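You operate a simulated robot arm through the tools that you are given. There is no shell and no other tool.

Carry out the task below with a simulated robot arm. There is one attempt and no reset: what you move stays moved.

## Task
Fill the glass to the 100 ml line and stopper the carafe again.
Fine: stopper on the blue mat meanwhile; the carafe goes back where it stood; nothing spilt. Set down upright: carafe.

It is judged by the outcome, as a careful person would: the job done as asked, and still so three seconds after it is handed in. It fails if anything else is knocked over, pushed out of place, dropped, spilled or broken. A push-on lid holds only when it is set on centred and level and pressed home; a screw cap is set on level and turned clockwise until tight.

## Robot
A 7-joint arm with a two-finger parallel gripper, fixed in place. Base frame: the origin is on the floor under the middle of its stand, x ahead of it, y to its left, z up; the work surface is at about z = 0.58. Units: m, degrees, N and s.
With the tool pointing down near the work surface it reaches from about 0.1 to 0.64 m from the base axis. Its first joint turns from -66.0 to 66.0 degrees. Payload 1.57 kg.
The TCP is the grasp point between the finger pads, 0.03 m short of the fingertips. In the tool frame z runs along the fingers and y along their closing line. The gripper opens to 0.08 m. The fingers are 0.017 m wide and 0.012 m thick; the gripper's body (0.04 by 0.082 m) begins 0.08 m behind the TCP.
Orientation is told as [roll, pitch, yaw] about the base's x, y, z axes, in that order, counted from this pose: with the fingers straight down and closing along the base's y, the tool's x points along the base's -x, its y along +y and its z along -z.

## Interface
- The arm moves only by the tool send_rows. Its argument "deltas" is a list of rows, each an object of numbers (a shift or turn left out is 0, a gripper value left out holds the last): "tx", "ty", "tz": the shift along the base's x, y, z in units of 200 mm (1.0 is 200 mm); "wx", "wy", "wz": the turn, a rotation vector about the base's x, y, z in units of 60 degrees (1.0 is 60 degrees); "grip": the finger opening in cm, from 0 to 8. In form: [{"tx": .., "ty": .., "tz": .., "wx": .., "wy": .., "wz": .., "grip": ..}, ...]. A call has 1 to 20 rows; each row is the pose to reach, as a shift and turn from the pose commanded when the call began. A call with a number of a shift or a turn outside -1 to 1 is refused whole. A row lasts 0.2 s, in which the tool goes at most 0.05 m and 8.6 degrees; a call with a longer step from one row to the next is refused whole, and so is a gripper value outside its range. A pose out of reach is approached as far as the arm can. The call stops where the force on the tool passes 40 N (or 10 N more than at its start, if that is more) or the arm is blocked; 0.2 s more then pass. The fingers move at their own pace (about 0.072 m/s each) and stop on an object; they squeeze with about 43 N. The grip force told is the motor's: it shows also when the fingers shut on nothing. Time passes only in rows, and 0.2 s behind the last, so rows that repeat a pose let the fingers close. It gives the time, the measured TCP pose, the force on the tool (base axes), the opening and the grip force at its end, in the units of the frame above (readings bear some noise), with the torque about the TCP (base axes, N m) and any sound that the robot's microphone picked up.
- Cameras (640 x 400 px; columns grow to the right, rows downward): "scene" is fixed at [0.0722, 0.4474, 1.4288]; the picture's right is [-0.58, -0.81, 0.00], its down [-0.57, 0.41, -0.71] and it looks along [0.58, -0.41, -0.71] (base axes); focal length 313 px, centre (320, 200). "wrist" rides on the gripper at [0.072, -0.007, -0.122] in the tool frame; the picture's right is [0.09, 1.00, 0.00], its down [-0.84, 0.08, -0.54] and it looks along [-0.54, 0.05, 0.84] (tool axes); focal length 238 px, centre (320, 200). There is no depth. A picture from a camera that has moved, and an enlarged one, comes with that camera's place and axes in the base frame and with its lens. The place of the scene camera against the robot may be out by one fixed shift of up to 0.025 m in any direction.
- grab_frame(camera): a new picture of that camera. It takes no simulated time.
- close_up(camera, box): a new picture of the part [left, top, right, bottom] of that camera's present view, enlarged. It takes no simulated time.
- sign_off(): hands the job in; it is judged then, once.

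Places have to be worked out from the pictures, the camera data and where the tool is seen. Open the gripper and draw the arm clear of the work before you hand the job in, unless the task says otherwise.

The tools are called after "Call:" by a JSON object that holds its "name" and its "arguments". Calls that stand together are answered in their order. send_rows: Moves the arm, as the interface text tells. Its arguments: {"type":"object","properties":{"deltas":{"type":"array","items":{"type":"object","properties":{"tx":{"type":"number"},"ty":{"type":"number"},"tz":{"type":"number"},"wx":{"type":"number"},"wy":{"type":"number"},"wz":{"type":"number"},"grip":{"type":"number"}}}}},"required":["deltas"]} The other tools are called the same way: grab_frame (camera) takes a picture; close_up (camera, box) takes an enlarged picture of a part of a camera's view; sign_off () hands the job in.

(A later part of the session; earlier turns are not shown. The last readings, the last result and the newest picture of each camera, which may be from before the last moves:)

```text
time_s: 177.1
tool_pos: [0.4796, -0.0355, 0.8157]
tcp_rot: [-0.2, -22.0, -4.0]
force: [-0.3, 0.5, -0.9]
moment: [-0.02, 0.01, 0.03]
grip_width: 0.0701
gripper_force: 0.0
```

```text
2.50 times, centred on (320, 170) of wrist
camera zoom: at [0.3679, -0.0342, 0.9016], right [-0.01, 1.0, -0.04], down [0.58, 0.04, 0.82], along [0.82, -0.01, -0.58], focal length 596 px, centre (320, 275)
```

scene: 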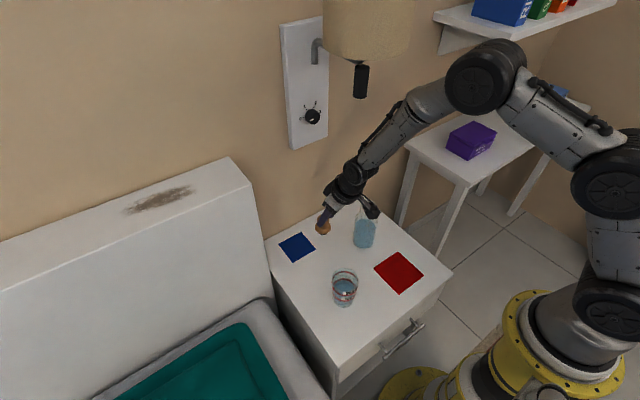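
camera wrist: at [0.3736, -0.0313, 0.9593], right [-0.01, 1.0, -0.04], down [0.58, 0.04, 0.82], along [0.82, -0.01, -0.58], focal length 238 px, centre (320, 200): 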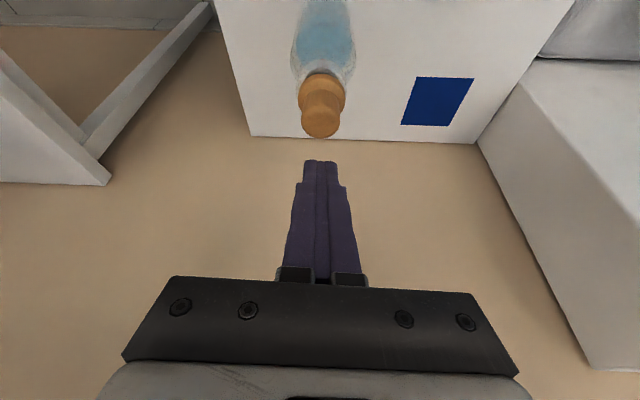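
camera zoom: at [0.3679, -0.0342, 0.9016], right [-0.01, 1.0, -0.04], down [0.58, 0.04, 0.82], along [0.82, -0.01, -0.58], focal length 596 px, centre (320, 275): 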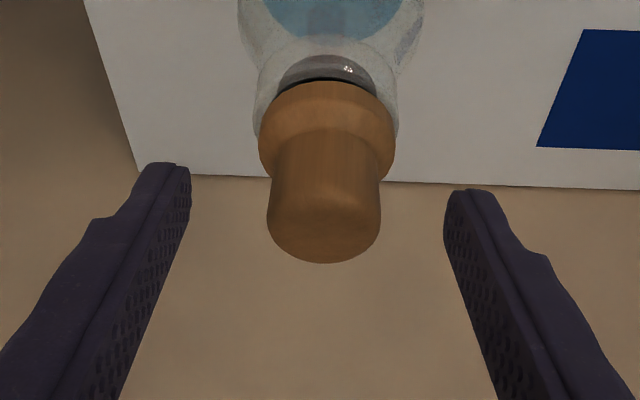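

Small adjustment: 1.7 mm toward +y and 2 mm forward to centre on the knob, then close.

Call:
{"name": "send_rows", "arguments": {"deltas": [{"tx": 0.01, "ty": 0.0085}, {"tx": 0.01, "ty": 0.0085, "grip": 4}, {"tx": 0.01, "ty": 0.0085, "grip": 3.4}, {"tx": 0.01, "ty": 0.0085, "grip": 3.4}, {"tx": 0.01, "ty": 0.0085, "grip": 0}, {"tx": 0.01, "ty": 0.0085, "grip": 0}, {"tx": 0.01, "ty": 0.0085, "grip": 0}]}}

Call:
{"name": "close_up", "arguments": {"camera": "wrist", "box": [240, 90, 400, 250]}}

Call:
{"name": "close_up", "arguments": {"camera": "scene", "box": [357, 200, 377, 213]}}

```text
time_s: 178.7
tool_pos: [0.4815, -0.0341, 0.8139]
tcp_rot: [-0.2, -22.0, -4.1]
force: [-0.2, -0.9, -0.2]
moment: [0.01, -0.02, 0.0]
grip_width: 0.0314
gripper_force: 40.3
```

```text
2.50 times, centred on (320, 170) of wrist
camera zoom: at [0.3701, -0.0324, 0.9016], right [-0.01, 1.0, -0.04], down [0.58, 0.04, 0.82], along [0.82, -0.01, -0.58], focal length 596 px, centre (320, 275)
```

zoom: 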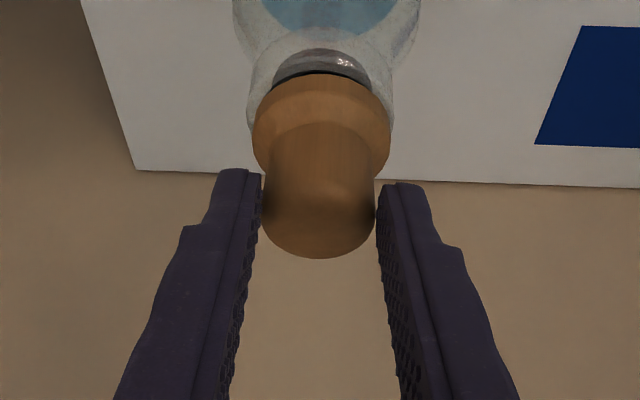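

```text
16.00 times, centred on (367, 206) of scene
camera zoom: at [0.0722, 0.4474, 1.4288], right [-0.58, -0.81, 0.0], down [-0.57, 0.41, -0.71], along [0.58, -0.41, -0.71], focal length 5003 px, centre (-432, 96)
```

zoom: 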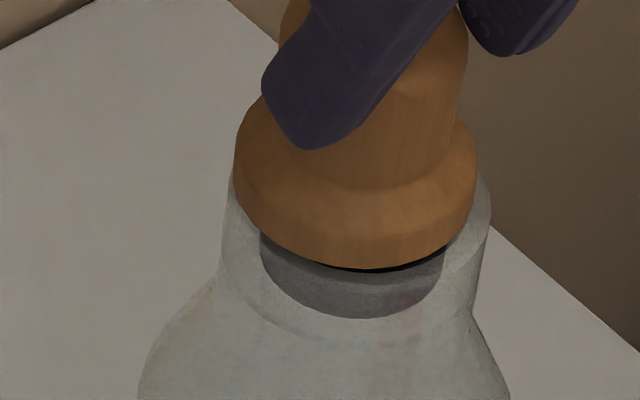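

Gripped again. Testing how it sits: raising just 1.5 mm and reading the force.

Call:
{"name": "send_rows", "arguments": {"deltas": [{"tz": 0.004}, {"tz": 0.0075}]}}

Call:
{"name": "close_up", "arguments": {"camera": "scene", "box": [357, 200, 377, 213]}}

```text
time_s: 179.3
tool_pos: [0.4831, -0.0322, 0.8168]
tcp_rot: [-0.2, -21.9, -3.9]
force: [-1.6, 0.2, -0.6]
moment: [-0.01, 0.07, 0.02]
grip_width: 0.0314
gripper_force: 40.2
```

```text
16.00 times, centred on (367, 206) of scene
camera zoom: at [0.0721, 0.4474, 1.4288], right [-0.58, -0.81, 0.0], down [-0.57, 0.41, -0.71], along [0.58, -0.41, -0.71], focal length 5003 px, centre (-432, 96)
```

zoom: 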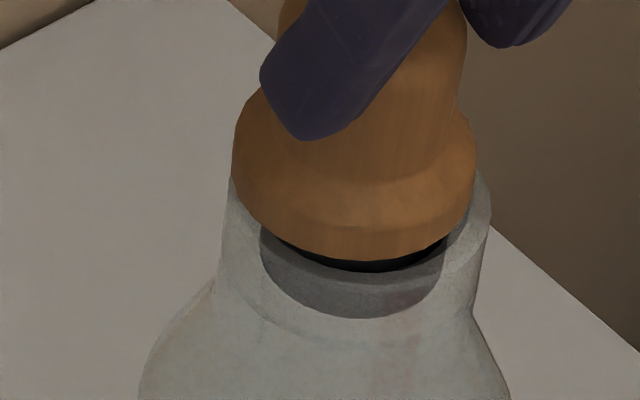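

It lifts freely, so it wasn't being held. I'll raise it clear of the mouth and compare its attitude with the earlier level picture to find the tilt in my grip.

Call:
{"name": "send_rows", "arguments": {"deltas": [{"tz": 0.02}, {"tz": 0.04}, {"tz": 0.06}, {"tz": 0.06}]}}

Call:
{"name": "close_up", "arguments": {"camera": "scene", "box": [352, 185, 382, 210]}}

Call:
{"name": "close_up", "arguments": {"camera": "wrist", "box": [240, 60, 400, 220]}}

Call:
{"name": "close_up", "arguments": {"camera": "scene", "box": [340, 170, 400, 250]}}

```text
time_s: 180.3
tool_pos: [0.4833, -0.0333, 0.829]
tcp_rot: [-0.2, -21.9, -4.1]
force: [0.1, 0.9, 0.1]
moment: [0.01, 0.02, -0.01]
grip_width: 0.0314
gripper_force: 39.8
```

```text
16.00 times, centred on (367, 198) of scene
camera zoom: at [0.0722, 0.4474, 1.4288], right [-0.58, -0.81, 0.0], down [-0.57, 0.41, -0.71], along [0.58, -0.41, -0.71], focal length 5003 px, centre (-432, 240)
```

zoom: 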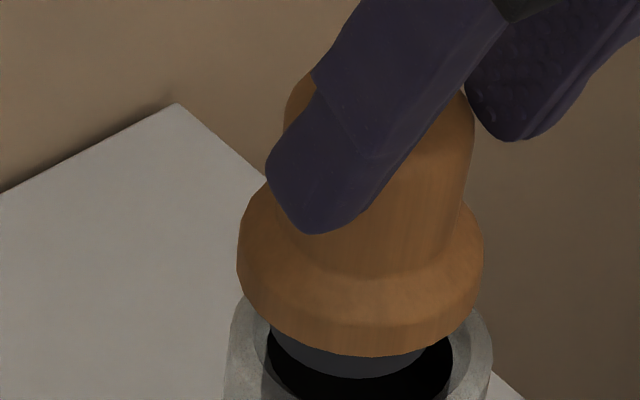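

```text
2.50 times, centred on (320, 140) of wrist
camera zoom: at [0.371, -0.0323, 0.9155], right [-0.01, 1.0, -0.04], down [0.58, 0.04, 0.82], along [0.82, -0.01, -0.58], focal length 596 px, centre (320, 350)
```

zoom: 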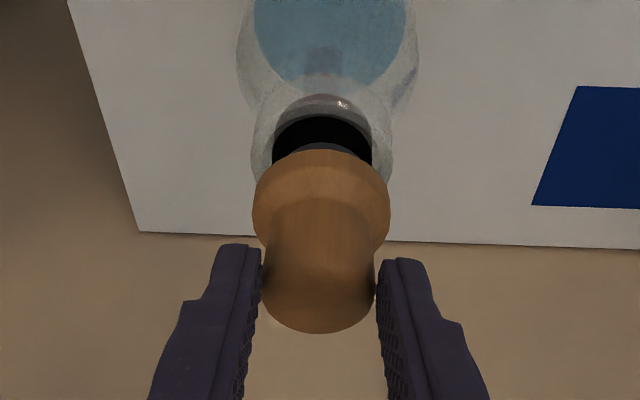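

```text
5.00 times, centred on (370, 210) of scene
camera zoom: at [0.0722, 0.4474, 1.4288], right [-0.58, -0.81, 0.0], down [-0.57, 0.41, -0.71], along [0.58, -0.41, -0.71], focal length 1563 px, centre (70, 150)
```

zoom: 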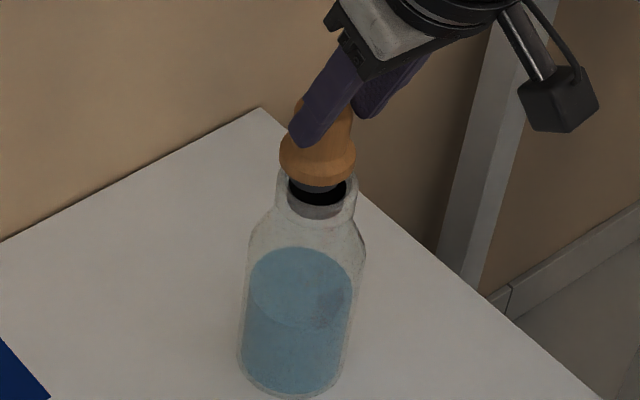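

Let me zoom in further on the plug, flange and mouth to judge the tilt in the grip.

Call:
{"name": "close_up", "arguments": {"camera": "scene", "box": [355, 194, 379, 210]}}

Call:
{"name": "close_up", "arguments": {"camera": "wrist", "box": [280, 90, 360, 150]}}

```text
16.00 times, centred on (367, 202) of scene
camera zoom: at [0.0722, 0.4474, 1.4288], right [-0.58, -0.81, 0.0], down [-0.57, 0.41, -0.71], along [0.58, -0.41, -0.71], focal length 5003 px, centre (-432, 168)
```

zoom: 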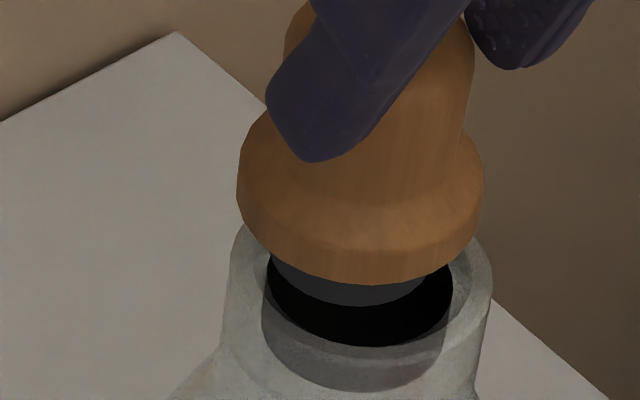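

```text
6.67 times, centred on (320, 120) of wrist
camera zoom: at [0.371, -0.0323, 0.9155], right [-0.01, 1.0, -0.04], down [0.58, 0.04, 0.82], along [0.82, -0.01, -0.58], focal length 1589 px, centre (320, 733)
```

zoom: 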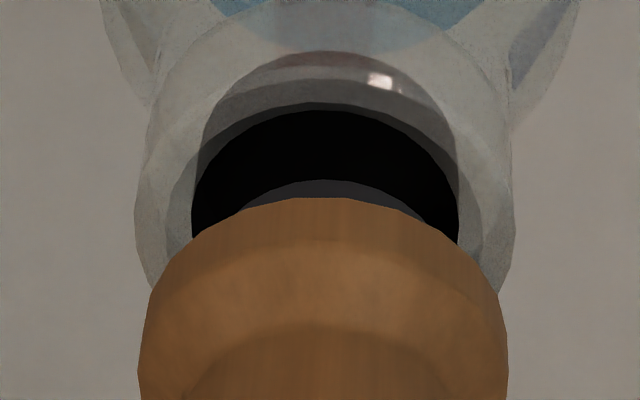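

Careful comparison shows the stopper is level but sits about 3.5 mm too far forward (+x) of the mouth centre: the carafe had shifted slightly and my re-grip moved it. That's why it jammed. I'll correct by -3.5 mm in x and -0.6 mm in y.

Call:
{"name": "send_rows", "arguments": {"deltas": [{"tx": -0.009, "ty": -0.0015, "tz": 0.01}, {"tx": -0.0175, "ty": -0.003, "tz": 0.015}, {"tx": -0.0175, "ty": -0.003, "tz": 0.015}]}}

Call:
{"name": "close_up", "arguments": {"camera": "scene", "box": [355, 194, 379, 210]}}

Call:
{"name": "close_up", "arguments": {"camera": "wrist", "box": [280, 90, 360, 150]}}

```text
time_s: 181.1
tool_pos: [0.4798, -0.0339, 0.831]
tcp_rot: [-0.3, -22.0, -4.0]
force: [-0.3, 0.6, 0.1]
moment: [0.01, 0.04, -0.01]
grip_width: 0.0314
gripper_force: 40.0
```

```text
16.00 times, centred on (367, 202) of scene
camera zoom: at [0.0722, 0.4474, 1.4288], right [-0.58, -0.81, 0.0], down [-0.57, 0.41, -0.71], along [0.58, -0.41, -0.71], focal length 5003 px, centre (-432, 168)
```

zoom: 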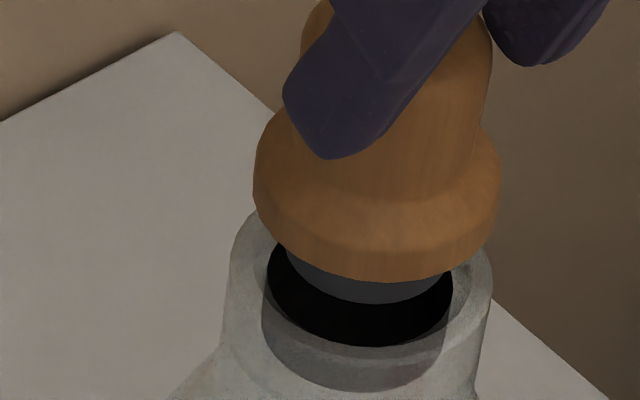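

```text
6.67 times, centred on (320, 120) of wrist
camera zoom: at [0.3676, -0.0329, 0.9186], right [-0.01, 1.0, -0.04], down [0.58, 0.04, 0.82], along [0.82, -0.01, -0.58], focal length 1589 px, centre (320, 733)
```

zoom: 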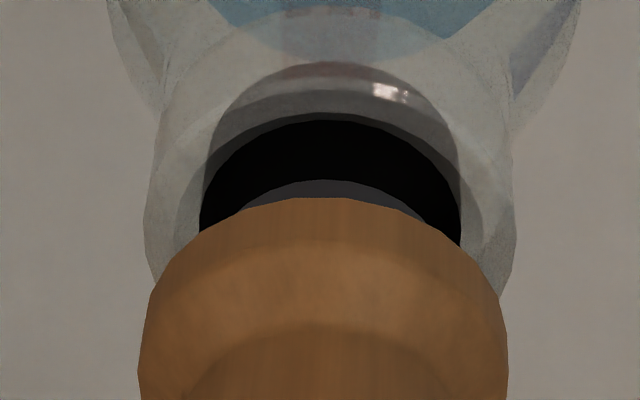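

Much better centred. Using the original removal pictures as the reference, it's still about 1.5–2 mm forward; y is right. Correcting another -1.6 mm in x and descending to the start of insertion.

Call:
{"name": "send_rows", "arguments": {"deltas": [{"tx": -0.008, "tz": -0.01}, {"tx": -0.008, "tz": -0.02}, {"tx": -0.008, "tz": -0.03}, {"tx": -0.008, "tz": -0.035}, {"tx": -0.008, "tz": -0.035}]}}

Call:
{"name": "close_up", "arguments": {"camera": "wrist", "box": [280, 90, 360, 150]}}

Call:
{"name": "close_up", "arguments": {"camera": "scene", "box": [355, 194, 379, 210]}}

```text
time_s: 182.3
tool_pos: [0.4776, -0.035, 0.826]
tcp_rot: [-0.2, -22.0, -4.0]
force: [-0.1, -0.1, 0.6]
moment: [0.0, 0.01, -0.03]
grip_width: 0.0315
gripper_force: 40.2
```

```text
6.67 times, centred on (320, 120) of wrist
camera zoom: at [0.3656, -0.0327, 0.912], right [-0.01, 1.0, -0.04], down [0.58, 0.04, 0.82], along [0.82, -0.01, -0.58], focal length 1589 px, centre (320, 733)
```

zoom: 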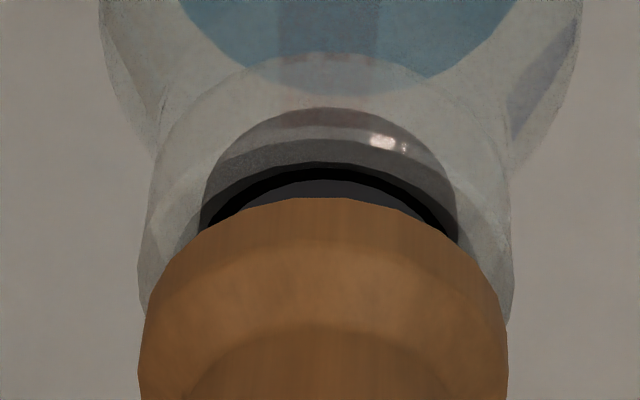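

```text
16.00 times, centred on (367, 202) of scene
camera zoom: at [0.0722, 0.4474, 1.4288], right [-0.58, -0.81, 0.0], down [-0.57, 0.41, -0.71], along [0.58, -0.41, -0.71], focal length 5003 px, centre (-432, 168)
```

zoom: 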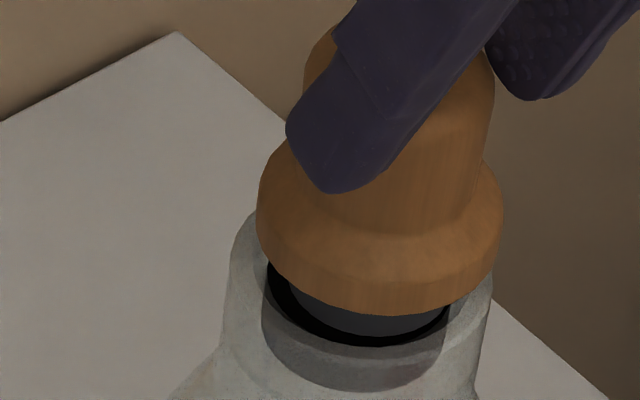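

At this closer range the crescents show the plug is now ~1.6 mm too far back, so the previous position was right. Moving +1.5 mm in x and checking the crescents again.

Call:
{"name": "send_rows", "arguments": {"deltas": [{"tx": 0.0075}, {"tx": 0.0075}]}}

Call:
{"name": "close_up", "arguments": {"camera": "wrist", "box": [280, 90, 360, 150]}}

Call:
{"name": "close_up", "arguments": {"camera": "scene", "box": [355, 194, 379, 210]}}

```text
time_s: 182.9
tool_pos: [0.4799, -0.0345, 0.8255]
tcp_rot: [-0.1, -22.0, -4.1]
force: [-0.6, -0.4, -0.5]
moment: [-0.01, -0.01, 0.02]
grip_width: 0.0315
gripper_force: 40.2
```

```text
6.67 times, centred on (320, 120) of wrist
camera zoom: at [0.367, -0.0325, 0.9122], right [-0.01, 1.0, -0.04], down [0.58, 0.04, 0.82], along [0.82, -0.01, -0.58], focal length 1589 px, centre (320, 733)
```

zoom: 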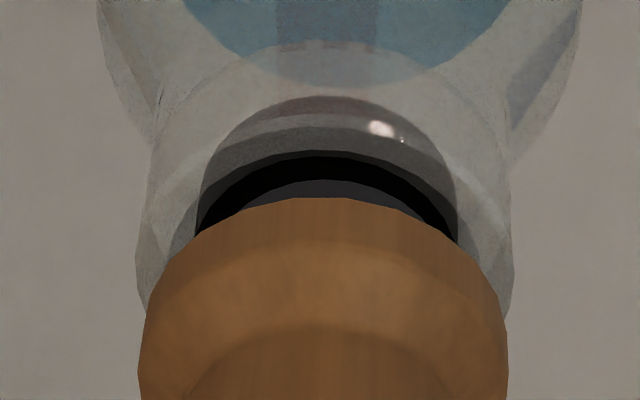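

```text
16.00 times, centred on (367, 202) of scene
camera zoom: at [0.0722, 0.4474, 1.4288], right [-0.58, -0.81, 0.0], down [-0.57, 0.41, -0.71], along [0.58, -0.41, -0.71], focal length 5003 px, centre (-432, 168)
```

zoom: 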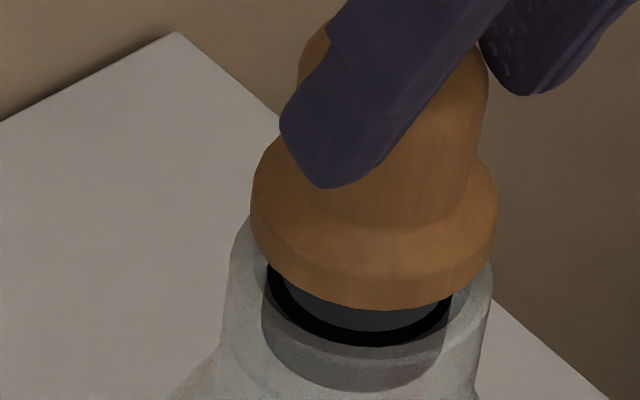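

The crescents are now even all round (within ~0.6 mm). Descending in 1 mm steps, watching for flange contact.

Call:
{"name": "send_rows", "arguments": {"deltas": [{"tz": -0.006}, {"tz": -0.012}, {"tz": -0.018}, {"tz": -0.024}, {"tz": -0.03}, {"tz": -0.036}, {"tz": -0.036}]}}

Call:
{"name": "close_up", "arguments": {"camera": "wrist", "box": [280, 90, 360, 150]}}

Call:
{"name": "close_up", "arguments": {"camera": "scene", "box": [355, 198, 379, 214]}}

```text
time_s: 184.5
tool_pos: [0.4807, -0.033, 0.8177]
tcp_rot: [-0.2, -22.0, -4.0]
force: [-0.4, 0.3, 0.0]
moment: [0.0, 0.01, 0.0]
grip_width: 0.0314
gripper_force: 40.3
```

```text
6.67 times, centred on (320, 120) of wrist
camera zoom: at [0.368, -0.0328, 0.9045], right [-0.01, 1.0, -0.04], down [0.58, 0.04, 0.82], along [0.82, -0.01, -0.58], focal length 1589 px, centre (320, 733)
```

zoom: 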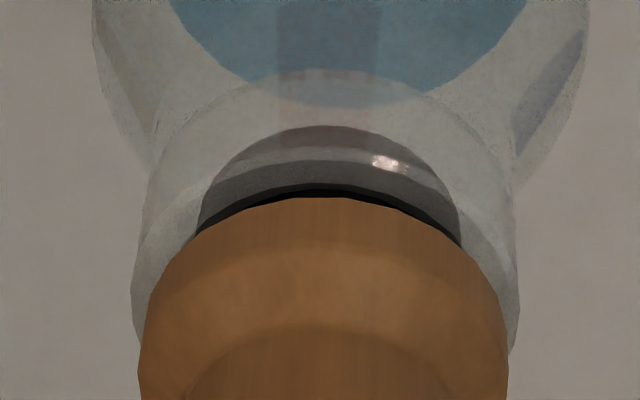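

```text
16.00 times, centred on (367, 206) of scene
camera zoom: at [0.0722, 0.4474, 1.4288], right [-0.58, -0.81, 0.0], down [-0.57, 0.41, -0.71], along [0.58, -0.41, -0.71], focal length 5003 px, centre (-432, 104)
```

zoom: 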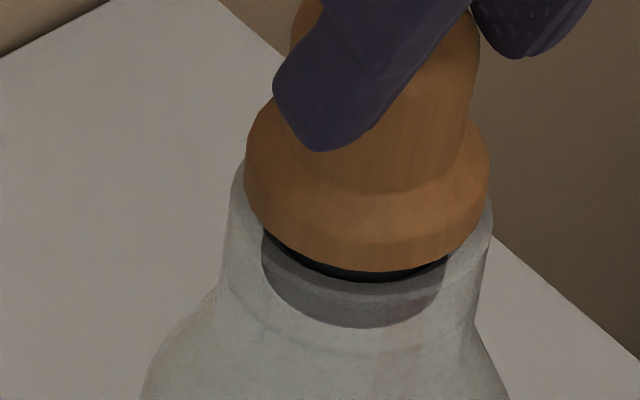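

Even gap all round and no resistance. Continuing 2 mm.

Call:
{"name": "send_rows", "arguments": {"deltas": [{"tz": -0.004}, {"tz": -0.008}, {"tz": -0.01}]}}

```text
time_s: 185.3
tool_pos: [0.48, -0.0342, 0.8149]
tcp_rot: [-0.2, -22.0, -4.0]
force: [-0.6, -0.1, 0.6]
moment: [-0.03, 0.02, -0.03]
grip_width: 0.0315
gripper_force: 39.8
```

Now deeper than before with no resistance at all. Continuing 1.5 mm more.

Call:
{"name": "send_rows", "arguments": {"deltas": [{"tz": -0.004}, {"tz": -0.008}]}}

Call:
{"name": "close_up", "arguments": {"camera": "scene", "box": [355, 198, 379, 214]}}

Call:
{"name": "close_up", "arguments": {"camera": "wrist", "box": [280, 90, 360, 150]}}

```text
time_s: 185.9
tool_pos: [0.4798, -0.0334, 0.8146]
tcp_rot: [-0.3, -22.1, -4.0]
force: [-4.4, 0.5, 11.1]
moment: [0.03, 0.66, -0.02]
grip_width: 0.0313
gripper_force: 40.4
```

```text
16.00 times, centred on (367, 206) of scene
camera zoom: at [0.0719, 0.4474, 1.4288], right [-0.58, -0.81, 0.0], down [-0.57, 0.41, -0.71], along [0.58, -0.41, -0.71], focal length 5003 px, centre (-432, 104)
```

zoom: 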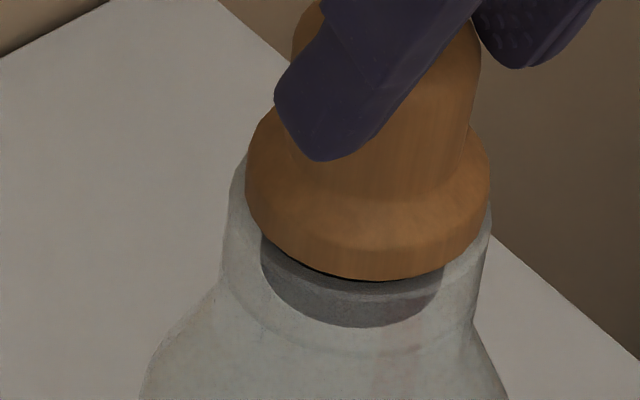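

```text
6.67 times, centred on (320, 120) of wrist
camera zoom: at [0.3676, -0.0334, 0.9015], right [-0.01, 1.0, -0.04], down [0.58, 0.04, 0.82], along [0.82, -0.01, -0.58], focal length 1589 px, centre (320, 733)
```

zoom: 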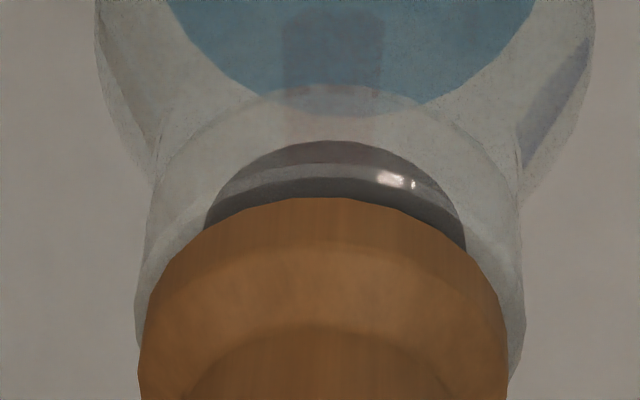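

Flange contact (11 N): the robot-side gap is fully closed, with only a hairline on the far-left side. Pressing further; the arm's natural forward give should close that side.

Call:
{"name": "send_rows", "arguments": {"deltas": [{"tz": -0.005}, {"tz": -0.009}]}}

Call:
{"name": "close_up", "arguments": {"camera": "scene", "box": [355, 198, 379, 214]}}

Call:
{"name": "close_up", "arguments": {"camera": "wrist", "box": [280, 90, 360, 150]}}

```text
time_s: 186.5
tool_pos: [0.4822, -0.0354, 0.8153]
tcp_rot: [-0.2, -22.3, -4.0]
force: [-8.1, -1.4, 26.6]
moment: [-0.02, 0.32, 0.0]
grip_width: 0.0314
gripper_force: 39.8
```

```text
16.00 times, centred on (367, 206) of scene
camera zoom: at [0.0716, 0.4474, 1.4288], right [-0.58, -0.81, 0.0], down [-0.57, 0.41, -0.71], along [0.58, -0.41, -0.71], focal length 5003 px, centre (-432, 104)
```

zoom: 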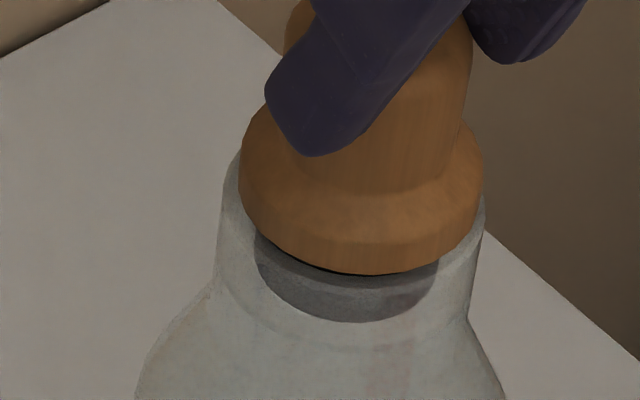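

```text
6.67 times, centred on (320, 120) of wrist
camera zoom: at [0.3689, -0.0332, 0.9004], right [-0.01, 1.0, -0.04], down [0.57, 0.04, 0.82], along [0.82, -0.01, -0.57], focal length 1589 px, centre (320, 733)
```

zoom: 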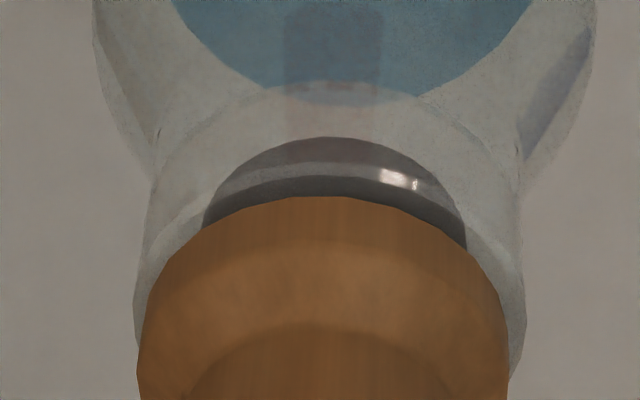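

26 N, but 8 N sideways; compensating -2 mm in x to remove it.

Call:
{"name": "send_rows", "arguments": {"deltas": [{"tx": -0.007}, {"tx": -0.011}, {"tx": -0.011}]}}

Call:
{"name": "close_up", "arguments": {"camera": "scene", "box": [355, 198, 379, 214]}}

Call:
{"name": "close_up", "arguments": {"camera": "wrist", "box": [280, 90, 360, 150]}}

```text
time_s: 187.3
tool_pos: [0.48, -0.0341, 0.8134]
tcp_rot: [-0.2, -22.3, -4.0]
force: [5.2, -1.9, 13.8]
moment: [-0.17, -1.37, -0.14]
grip_width: 0.0313
gripper_force: 39.9
```

```text
16.00 times, centred on (367, 206) of scene
camera zoom: at [0.072, 0.4474, 1.4288], right [-0.58, -0.81, 0.0], down [-0.57, 0.41, -0.71], along [0.58, -0.41, -0.71], focal length 5003 px, centre (-432, 104)
```

zoom: 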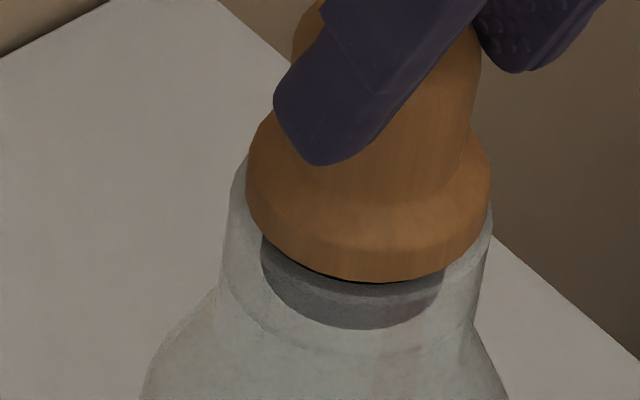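

```text
6.67 times, centred on (320, 120) of wrist
camera zoom: at [0.3668, -0.0331, 0.9001], right [-0.01, 1.0, -0.04], down [0.57, 0.04, 0.82], along [0.82, -0.01, -0.57], focal length 1589 px, centre (320, 733)
```

zoom: 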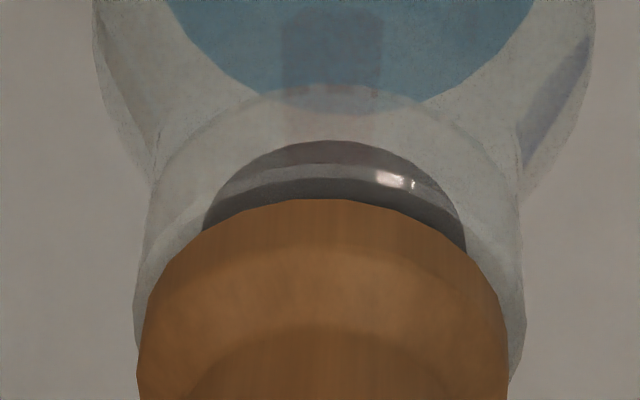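

Over-corrected slightly; easing back +0.9 mm and unloading so I can release with no side load.

Call:
{"name": "send_rows", "arguments": {"deltas": [{"tx": 0.0045, "tz": 0.003}, {"tx": 0.0045, "tz": 0.006}, {"tx": 0.0045, "tz": 0.006}]}}

```text
time_s: 188.1
tool_pos: [0.4788, -0.0349, 0.8146]
tcp_rot: [-0.2, -22.3, -4.0]
force: [5.8, -3.0, 12.0]
moment: [-0.15, -1.28, -0.18]
grip_width: 0.0316
gripper_force: 40.4
```

Call:
{"name": "send_rows", "arguments": {"deltas": [{"tx": 0.006, "tz": 0.002}, {"tx": 0.01, "tz": 0.004}]}}

```text
time_s: 188.7
tool_pos: [0.4806, -0.0339, 0.8151]
tcp_rot: [-0.2, -22.0, -4.0]
force: [1.0, -1.1, 14.3]
moment: [-0.12, -1.01, -0.1]
grip_width: 0.032
gripper_force: 40.3
```

Side force is now ~1 N. I'll ease the downward load and release, then inspect.

Call:
{"name": "send_rows", "arguments": {"deltas": [{"tz": 0.004}, {"tz": 0.007}, {"tz": 0.007}]}}

Call:
{"name": "send_rows", "arguments": {"deltas": [{"grip": 3.5}, {"grip": 4.5}, {"grip": 6}, {"grip": 7}, {"grip": 7}]}}

Call:
{"name": "close_up", "arguments": {"camera": "scene", "box": [355, 198, 379, 214]}}

Call:
{"name": "close_up", "arguments": {"camera": "wrist", "box": [280, 90, 360, 150]}}

Call:
{"name": "close_up", "arguments": {"camera": "scene", "box": [340, 185, 390, 255]}}

```text
time_s: 189.5
tool_pos: [0.4782, -0.0346, 0.8159]
tcp_rot: [-0.2, -21.8, -3.9]
force: [1.3, 0.9, 2.6]
moment: [-0.01, -0.82, -0.03]
grip_width: 0.0313
gripper_force: 39.5
```

```text
time_s: 190.7
tool_pos: [0.4808, -0.0343, 0.8154]
tcp_rot: [-0.2, -22.0, -4.0]
force: [-0.6, -0.2, -0.6]
moment: [-0.04, -0.01, -0.02]
grip_width: 0.07
gripper_force: 0.0
```

```text
16.00 times, centred on (367, 206) of scene
camera zoom: at [0.0722, 0.4474, 1.4288], right [-0.58, -0.81, 0.0], down [-0.57, 0.41, -0.71], along [0.58, -0.41, -0.71], focal length 5003 px, centre (-432, 104)
```

zoom: 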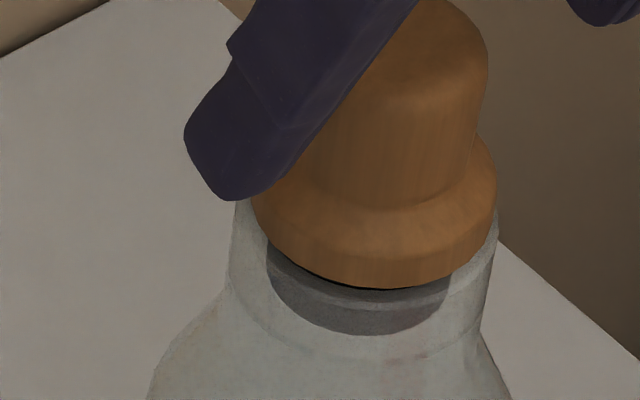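

```text
6.67 times, centred on (320, 120) of wrist
camera zoom: at [0.3681, -0.0333, 0.9024], right [-0.01, 1.0, -0.04], down [0.58, 0.04, 0.82], along [0.82, -0.01, -0.58], focal length 1589 px, centre (320, 733)
```

zoom: 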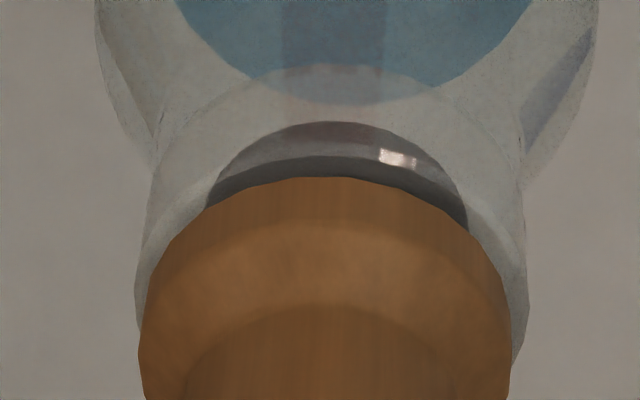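

```text
5.71 times, centred on (365, 220) of scene
camera zoom: at [0.0722, 0.4474, 1.4288], right [-0.58, -0.81, 0.0], down [-0.57, 0.41, -0.71], along [0.58, -0.41, -0.71], focal length 1787 px, centre (63, 86)
```

zoom: 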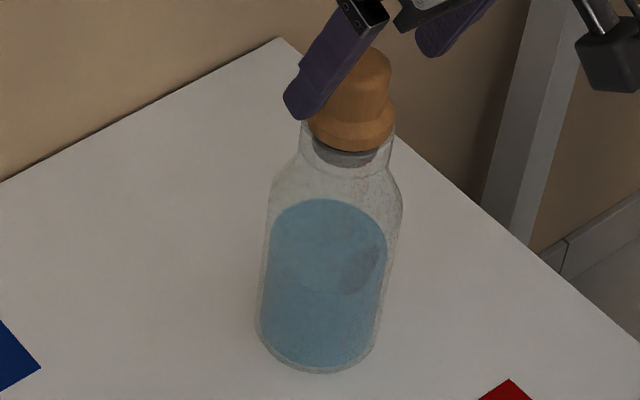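

Released: it now leans slightly the other way (toward the robot, gap on the far-left). It's properly centred this time, so a press from above on the far side should square it up. Lifting off and closing the fingers.

Call:
{"name": "send_rows", "arguments": {"deltas": [{"tz": 0.05, "grip": 7}, {"tz": 0.12, "grip": 7}, {"tz": 0.2, "grip": 7}, {"tz": 0.28, "grip": 7}, {"tz": 0.28, "grip": 3}, {"tz": 0.28, "grip": 0}, {"tz": 0.28, "grip": 0}, {"tz": 0.28, "grip": 0}]}}

Call:
{"name": "close_up", "arguments": {"camera": "wrist", "box": [260, 50, 380, 180]}}

Call:
{"name": "close_up", "arguments": {"camera": "scene", "box": [350, 188, 384, 214]}}

```text
time_s: 192.5
tool_pos: [0.4801, -0.0339, 0.8731]
tcp_rot: [-0.3, -22.0, -4.0]
force: [0.1, -0.8, 0.5]
moment: [0.01, 0.0, 0.01]
grip_width: 0.0002
gripper_force: 21.3
```

```text
3.08 times, centred on (320, 115) of wrist
camera zoom: at [0.3674, -0.0324, 0.9586], right [-0.01, 1.0, -0.04], down [0.58, 0.04, 0.82], along [0.82, -0.01, -0.58], focal length 733 px, centre (320, 462)
```

zoom: 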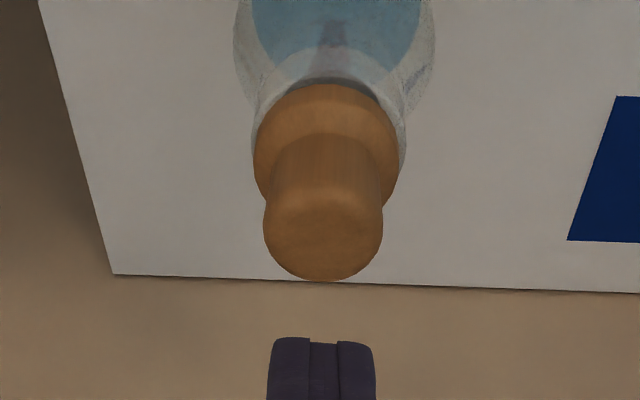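

```text
15.38 times, centred on (367, 201) of scene
camera zoom: at [0.0722, 0.4474, 1.4288], right [-0.58, -0.81, 0.0], down [-0.57, 0.41, -0.71], along [0.58, -0.41, -0.71], focal length 4810 px, centre (-403, 185)
```

zoom: 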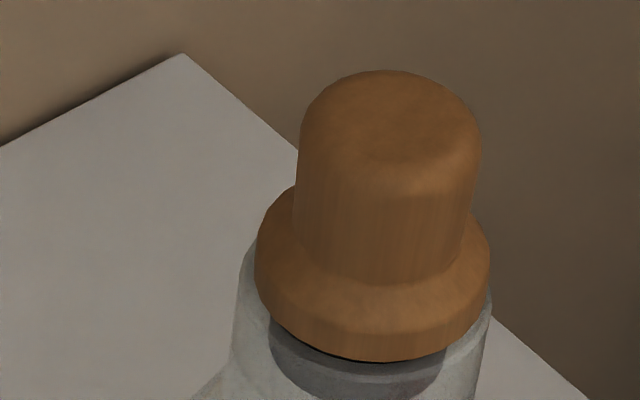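

The stopper is now close to level (within ~1°) and centred, with just a hairline on the far-left. Positioning the closed fingertips over the knob centre, slightly to the far side.

Call:
{"name": "send_rows", "arguments": {"deltas": [{"tx": 0.02, "ty": -0.003}, {"tx": 0.036, "ty": -0.006, "tz": -0.05}, {"tx": 0.036, "ty": -0.006, "tz": -0.11}, {"tx": 0.036, "ty": -0.006, "tz": -0.17}, {"tx": 0.036, "ty": -0.006, "tz": -0.21}, {"tx": 0.036, "ty": -0.006, "tz": -0.228}, {"tx": 0.036, "ty": -0.006, "tz": -0.228}]}}

Call:
{"name": "close_up", "arguments": {"camera": "wrist", "box": [260, 80, 380, 210]}}

Call:
{"name": "close_up", "arguments": {"camera": "scene", "box": [350, 178, 384, 204]}}

```text
time_s: 194.1
tool_pos: [0.4873, -0.035, 0.8263]
tcp_rot: [-0.2, -22.1, -4.0]
force: [0.3, 0.0, -0.3]
moment: [0.01, 0.0, 0.01]
grip_width: 0.0001
gripper_force: 21.3
```

```text
3.08 times, centred on (320, 145) of wrist
camera zoom: at [0.3748, -0.0349, 0.9122], right [-0.01, 1.0, -0.04], down [0.58, 0.04, 0.82], along [0.82, -0.01, -0.58], focal length 733 px, centre (320, 369)
```

zoom: 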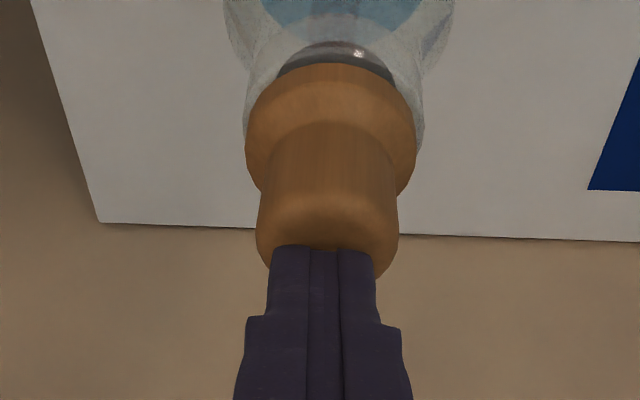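

```text
15.38 times, centred on (367, 191) of scene
camera zoom: at [0.0722, 0.4474, 1.4288], right [-0.58, -0.81, 0.0], down [-0.57, 0.41, -0.71], along [0.58, -0.41, -0.71], focal length 4810 px, centre (-403, 338)
```

zoom: 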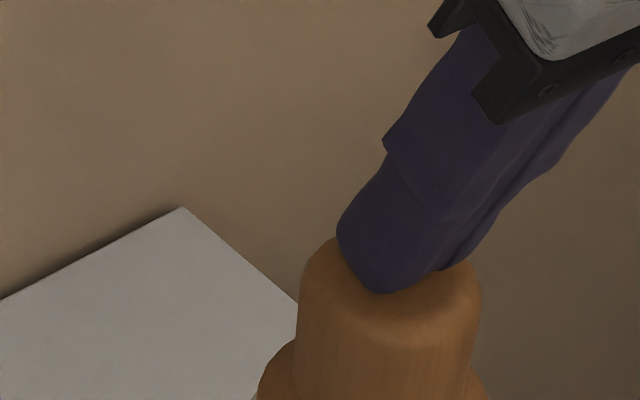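

Centred on the knob top. Pressing in small steps.

Call:
{"name": "send_rows", "arguments": {"deltas": [{"ty": 0.005, "tz": -0.005}, {"ty": 0.005, "tz": -0.01}, {"ty": 0.005, "tz": -0.014}]}}

```text
time_s: 194.9
tool_pos: [0.4889, -0.0352, 0.8258]
tcp_rot: [-0.2, -22.4, -4.0]
force: [-3.2, -1.2, 15.5]
moment: [-0.03, 0.02, 0.03]
grip_width: 0.0001
gripper_force: 21.2
```

15.5 N. Continuing with matching compensation in x.

Call:
{"name": "send_rows", "arguments": {"deltas": [{"tx": -0.006, "tz": -0.003}, {"tx": -0.009, "tz": -0.006}]}}

Call:
{"name": "close_up", "arguments": {"camera": "scene", "box": [355, 198, 379, 214]}}

Call:
{"name": "close_up", "arguments": {"camera": "wrist", "box": [280, 80, 360, 140]}}

```text
time_s: 195.5
tool_pos: [0.4874, -0.0351, 0.826]
tcp_rot: [-0.2, -22.5, -4.0]
force: [-0.4, -2.6, 22.7]
moment: [-0.14, -0.04, -0.01]
grip_width: 0.0001
gripper_force: 21.0
```

```text
16.00 times, centred on (367, 206) of scene
camera zoom: at [0.0718, 0.4473, 1.4288], right [-0.58, -0.81, 0.0], down [-0.57, 0.41, -0.71], along [0.58, -0.41, -0.71], focal length 5003 px, centre (-432, 104)
```

zoom: 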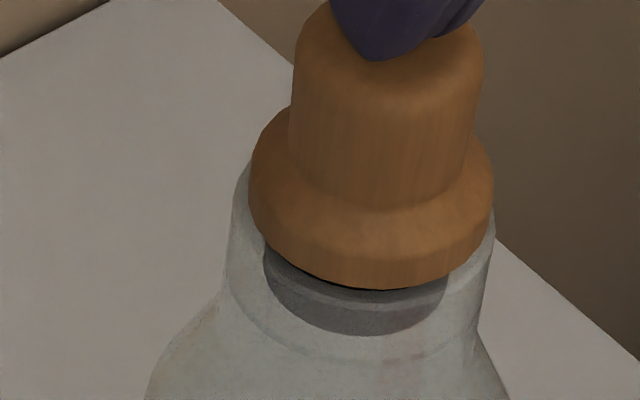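

```text
6.67 times, centred on (320, 110) of wrist
camera zoom: at [0.3744, -0.0338, 0.9105], right [-0.01, 1.0, -0.04], down [0.57, 0.04, 0.82], along [0.82, -0.01, -0.57], focal length 1589 px, centre (320, 800)
```

zoom: 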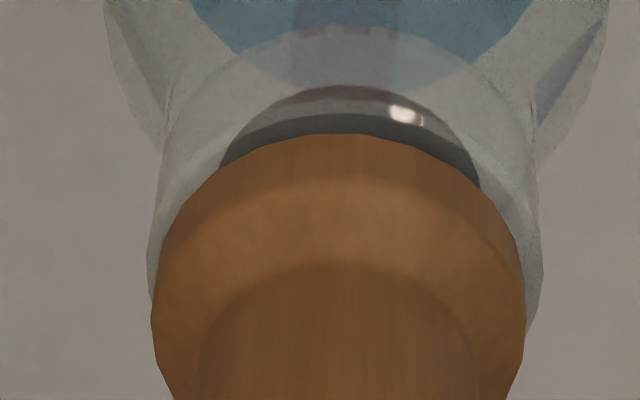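

Flush on the robot side, hairline on the left. Increasing to about 35 N.

Call:
{"name": "send_rows", "arguments": {"deltas": [{"tx": -0.003, "tz": -0.004}, {"tx": -0.006, "tz": -0.008}, {"tx": -0.007, "tz": -0.011}]}}

Call:
{"name": "close_up", "arguments": {"camera": "scene", "box": [355, 198, 379, 214]}}

```text
time_s: 196.3
tool_pos: [0.4874, -0.0347, 0.8253]
tcp_rot: [-0.1, -22.6, -4.0]
force: [-1.7, -5.5, 33.5]
moment: [-0.2, -0.03, -0.05]
grip_width: 0.0001
gripper_force: 21.1
```

```text
16.00 times, centred on (367, 206) of scene
camera zoom: at [0.0716, 0.4473, 1.4288], right [-0.58, -0.81, 0.0], down [-0.57, 0.41, -0.71], along [0.58, -0.41, -0.71], focal length 5003 px, centre (-432, 104)
```

zoom: 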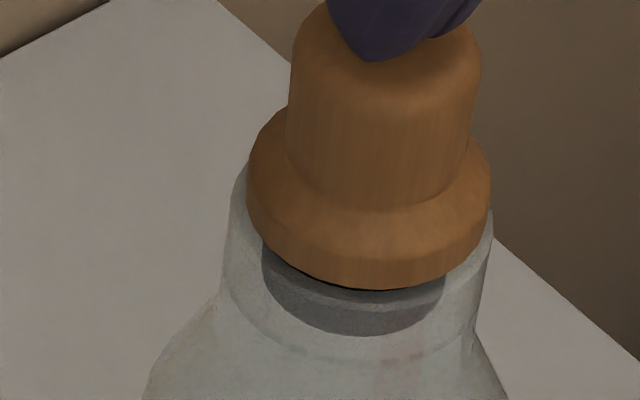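

33 N and still a hairline, now on the +y side. Moving the press point 9 mm toward +y.

Call:
{"name": "send_rows", "arguments": {"deltas": [{"tz": 0.012}, {"tz": 0.03}, {"ty": 0.045, "tz": 0.03, "tx": 0.01}, {"ty": 0.045, "tz": 0.03, "tx": 0.01}]}}

Call:
{"name": "close_up", "arguments": {"camera": "wrist", "box": [260, 80, 380, 210]}}

Call:
{"name": "close_up", "arguments": {"camera": "scene", "box": [355, 198, 379, 214]}}

```text
time_s: 197.3
tool_pos: [0.4861, -0.0265, 0.8266]
tcp_rot: [-0.2, -22.0, -4.0]
force: [-0.5, -3.4, 17.2]
moment: [-0.11, -0.08, -0.02]
grip_width: 0.0
gripper_force: 21.1
```

```text
3.08 times, centred on (320, 145) of wrist
camera zoom: at [0.3739, -0.024, 0.9129], right [-0.01, 1.0, -0.04], down [0.58, 0.04, 0.82], along [0.82, -0.01, -0.58], focal length 733 px, centre (320, 369)
```

zoom: 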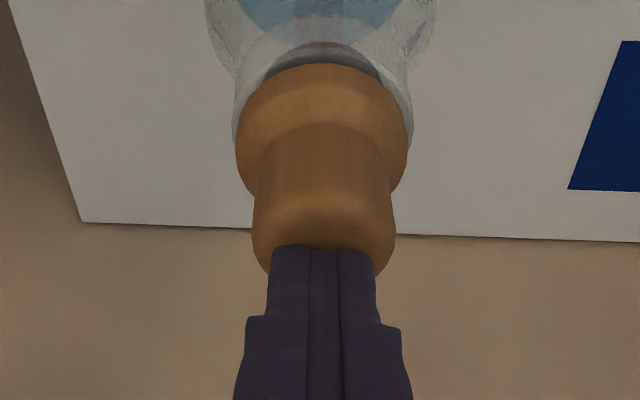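

```text
16.00 times, centred on (367, 206) of scene
camera zoom: at [0.0719, 0.4473, 1.4288], right [-0.58, -0.81, 0.0], down [-0.57, 0.41, -0.71], along [0.58, -0.41, -0.71], focal length 5003 px, centre (-432, 104)
```

zoom: 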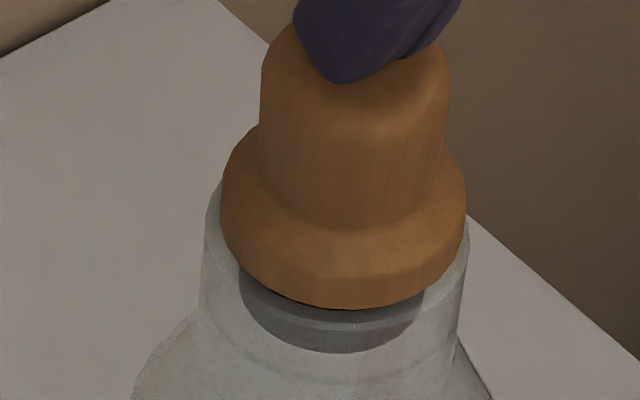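

I hadn't lifted far enough (the arm was still loaded), so the sideways move dragged the carafe a few millimetres. Lifting clear now and checking.

Call:
{"name": "send_rows", "arguments": {"deltas": [{"tz": 0.03}, {"tz": 0.08}, {"tz": 0.14}, {"tz": 0.2}, {"tz": 0.2}]}}

Call:
{"name": "close_up", "arguments": {"camera": "scene", "box": [340, 185, 390, 255]}}

Call:
{"name": "close_up", "arguments": {"camera": "scene", "box": [350, 188, 384, 214]}}

Call:
{"name": "close_up", "arguments": {"camera": "wrist", "box": [260, 50, 380, 180]}}

```text
time_s: 198.5
tool_pos: [0.4858, -0.0265, 0.8662]
tcp_rot: [-0.2, -21.9, -3.9]
force: [-0.7, 0.6, 0.0]
moment: [0.02, -0.03, 0.03]
grip_width: 0.0001
gripper_force: 21.0
```

```text
5.71 times, centred on (365, 220) of scene
camera zoom: at [0.0722, 0.4474, 1.4288], right [-0.58, -0.81, 0.0], down [-0.57, 0.41, -0.71], along [0.58, -0.41, -0.71], focal length 1787 px, centre (63, 86)
```

zoom: 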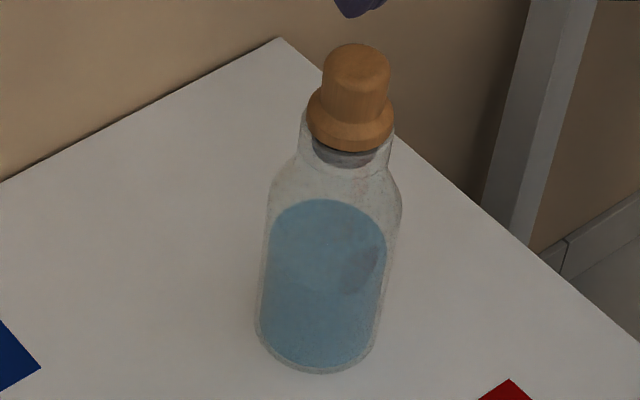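

```text
15.38 times, centred on (367, 201) of scene
camera zoom: at [0.0722, 0.4474, 1.4288], right [-0.58, -0.81, 0.0], down [-0.57, 0.41, -0.71], along [0.58, -0.41, -0.71], focal length 4810 px, centre (-403, 185)
```

zoom: 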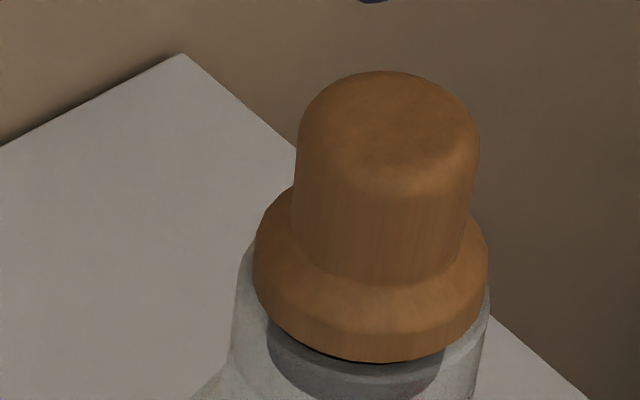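

```text
3.08 times, centred on (320, 115) of wrist
camera zoom: at [0.3736, -0.0251, 0.9523], right [-0.01, 1.0, -0.04], down [0.58, 0.04, 0.82], along [0.82, -0.01, -0.58], focal length 733 px, centre (320, 462)
```

zoom: 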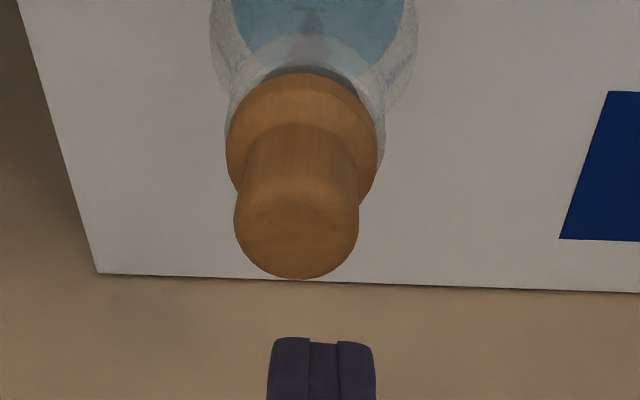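

The carafe settled back upright where it was. I now understand the hairline: the flange only overlaps the rim by ~2 mm, so the dark crescent shows a *sideways* offset. The stopper is flush but ~1.5 mm toward -x. I'll re-grip it, lift a couple of millimetres and re-centre.

Call:
{"name": "send_rows", "arguments": {"deltas": [{"grip": 4}, {"tx": -0.012, "ty": -0.024, "grip": 7}, {"tx": -0.024, "ty": -0.0475, "grip": 7}, {"tx": -0.024, "ty": -0.0475, "tz": -0.06, "grip": 7}, {"tx": -0.024, "ty": -0.0475, "tz": -0.13, "grip": 7}, {"tx": -0.024, "ty": -0.0475, "tz": -0.2, "grip": 7}, {"tx": -0.024, "ty": -0.0475, "tz": -0.255, "grip": 7}, {"tx": -0.024, "ty": -0.0475, "tz": -0.255, "grip": 7}]}}

Call:
{"name": "close_up", "arguments": {"camera": "wrist", "box": [240, 90, 400, 250]}}

```text
time_s: 200.3
tool_pos: [0.4814, -0.0358, 0.8155]
tcp_rot: [-0.2, -22.0, -3.9]
force: [0.0, 0.4, 0.5]
moment: [0.0, 0.01, 0.02]
grip_width: 0.0698
gripper_force: 0.1
```

```text
2.50 times, centred on (320, 170) of wrist
camera zoom: at [0.3692, -0.0354, 0.9015], right [-0.01, 1.0, -0.04], down [0.58, 0.04, 0.82], along [0.82, -0.01, -0.58], focal length 596 px, centre (320, 275)
```

zoom: 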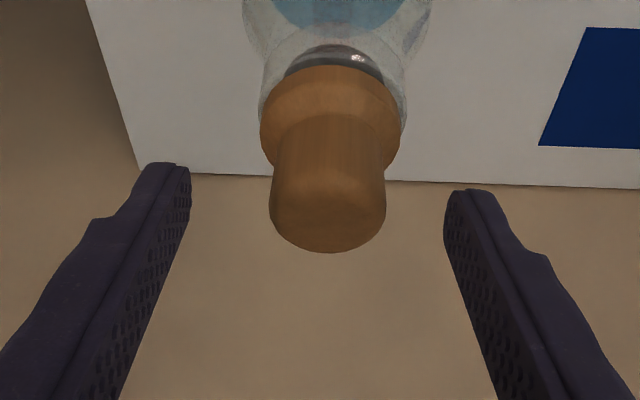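

Shifting 2.7 mm in +y to centre on the knob, then closing gently.

Call:
{"name": "send_rows", "arguments": {"deltas": [{"ty": 0.0135}, {"ty": 0.0135, "grip": 4}, {"ty": 0.0135, "grip": 3.5}, {"ty": 0.0135, "grip": 3.5}]}}

Call:
{"name": "close_up", "arguments": {"camera": "wrist", "box": [240, 90, 400, 250]}}

```text
time_s: 201.3
tool_pos: [0.4816, -0.0334, 0.8151]
tcp_rot: [-0.2, -22.0, -4.0]
force: [-0.3, -0.6, -0.7]
moment: [0.0, 0.05, -0.02]
grip_width: 0.0351
gripper_force: 0.0
```

```text
2.50 times, centred on (320, 170) of wrist
camera zoom: at [0.3695, -0.032, 0.9012], right [-0.01, 1.0, -0.04], down [0.58, 0.04, 0.82], along [0.82, -0.01, -0.58], focal length 596 px, centre (320, 275)
```

zoom: 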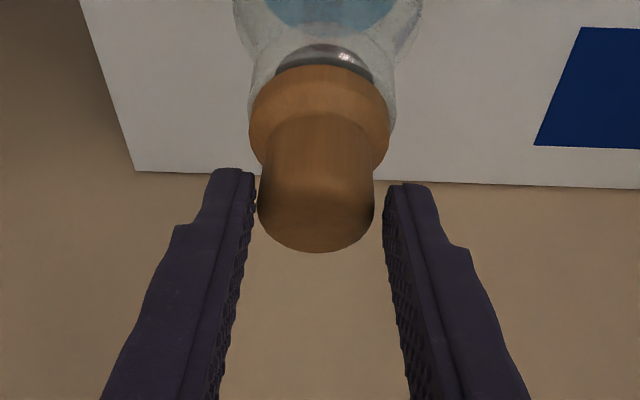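

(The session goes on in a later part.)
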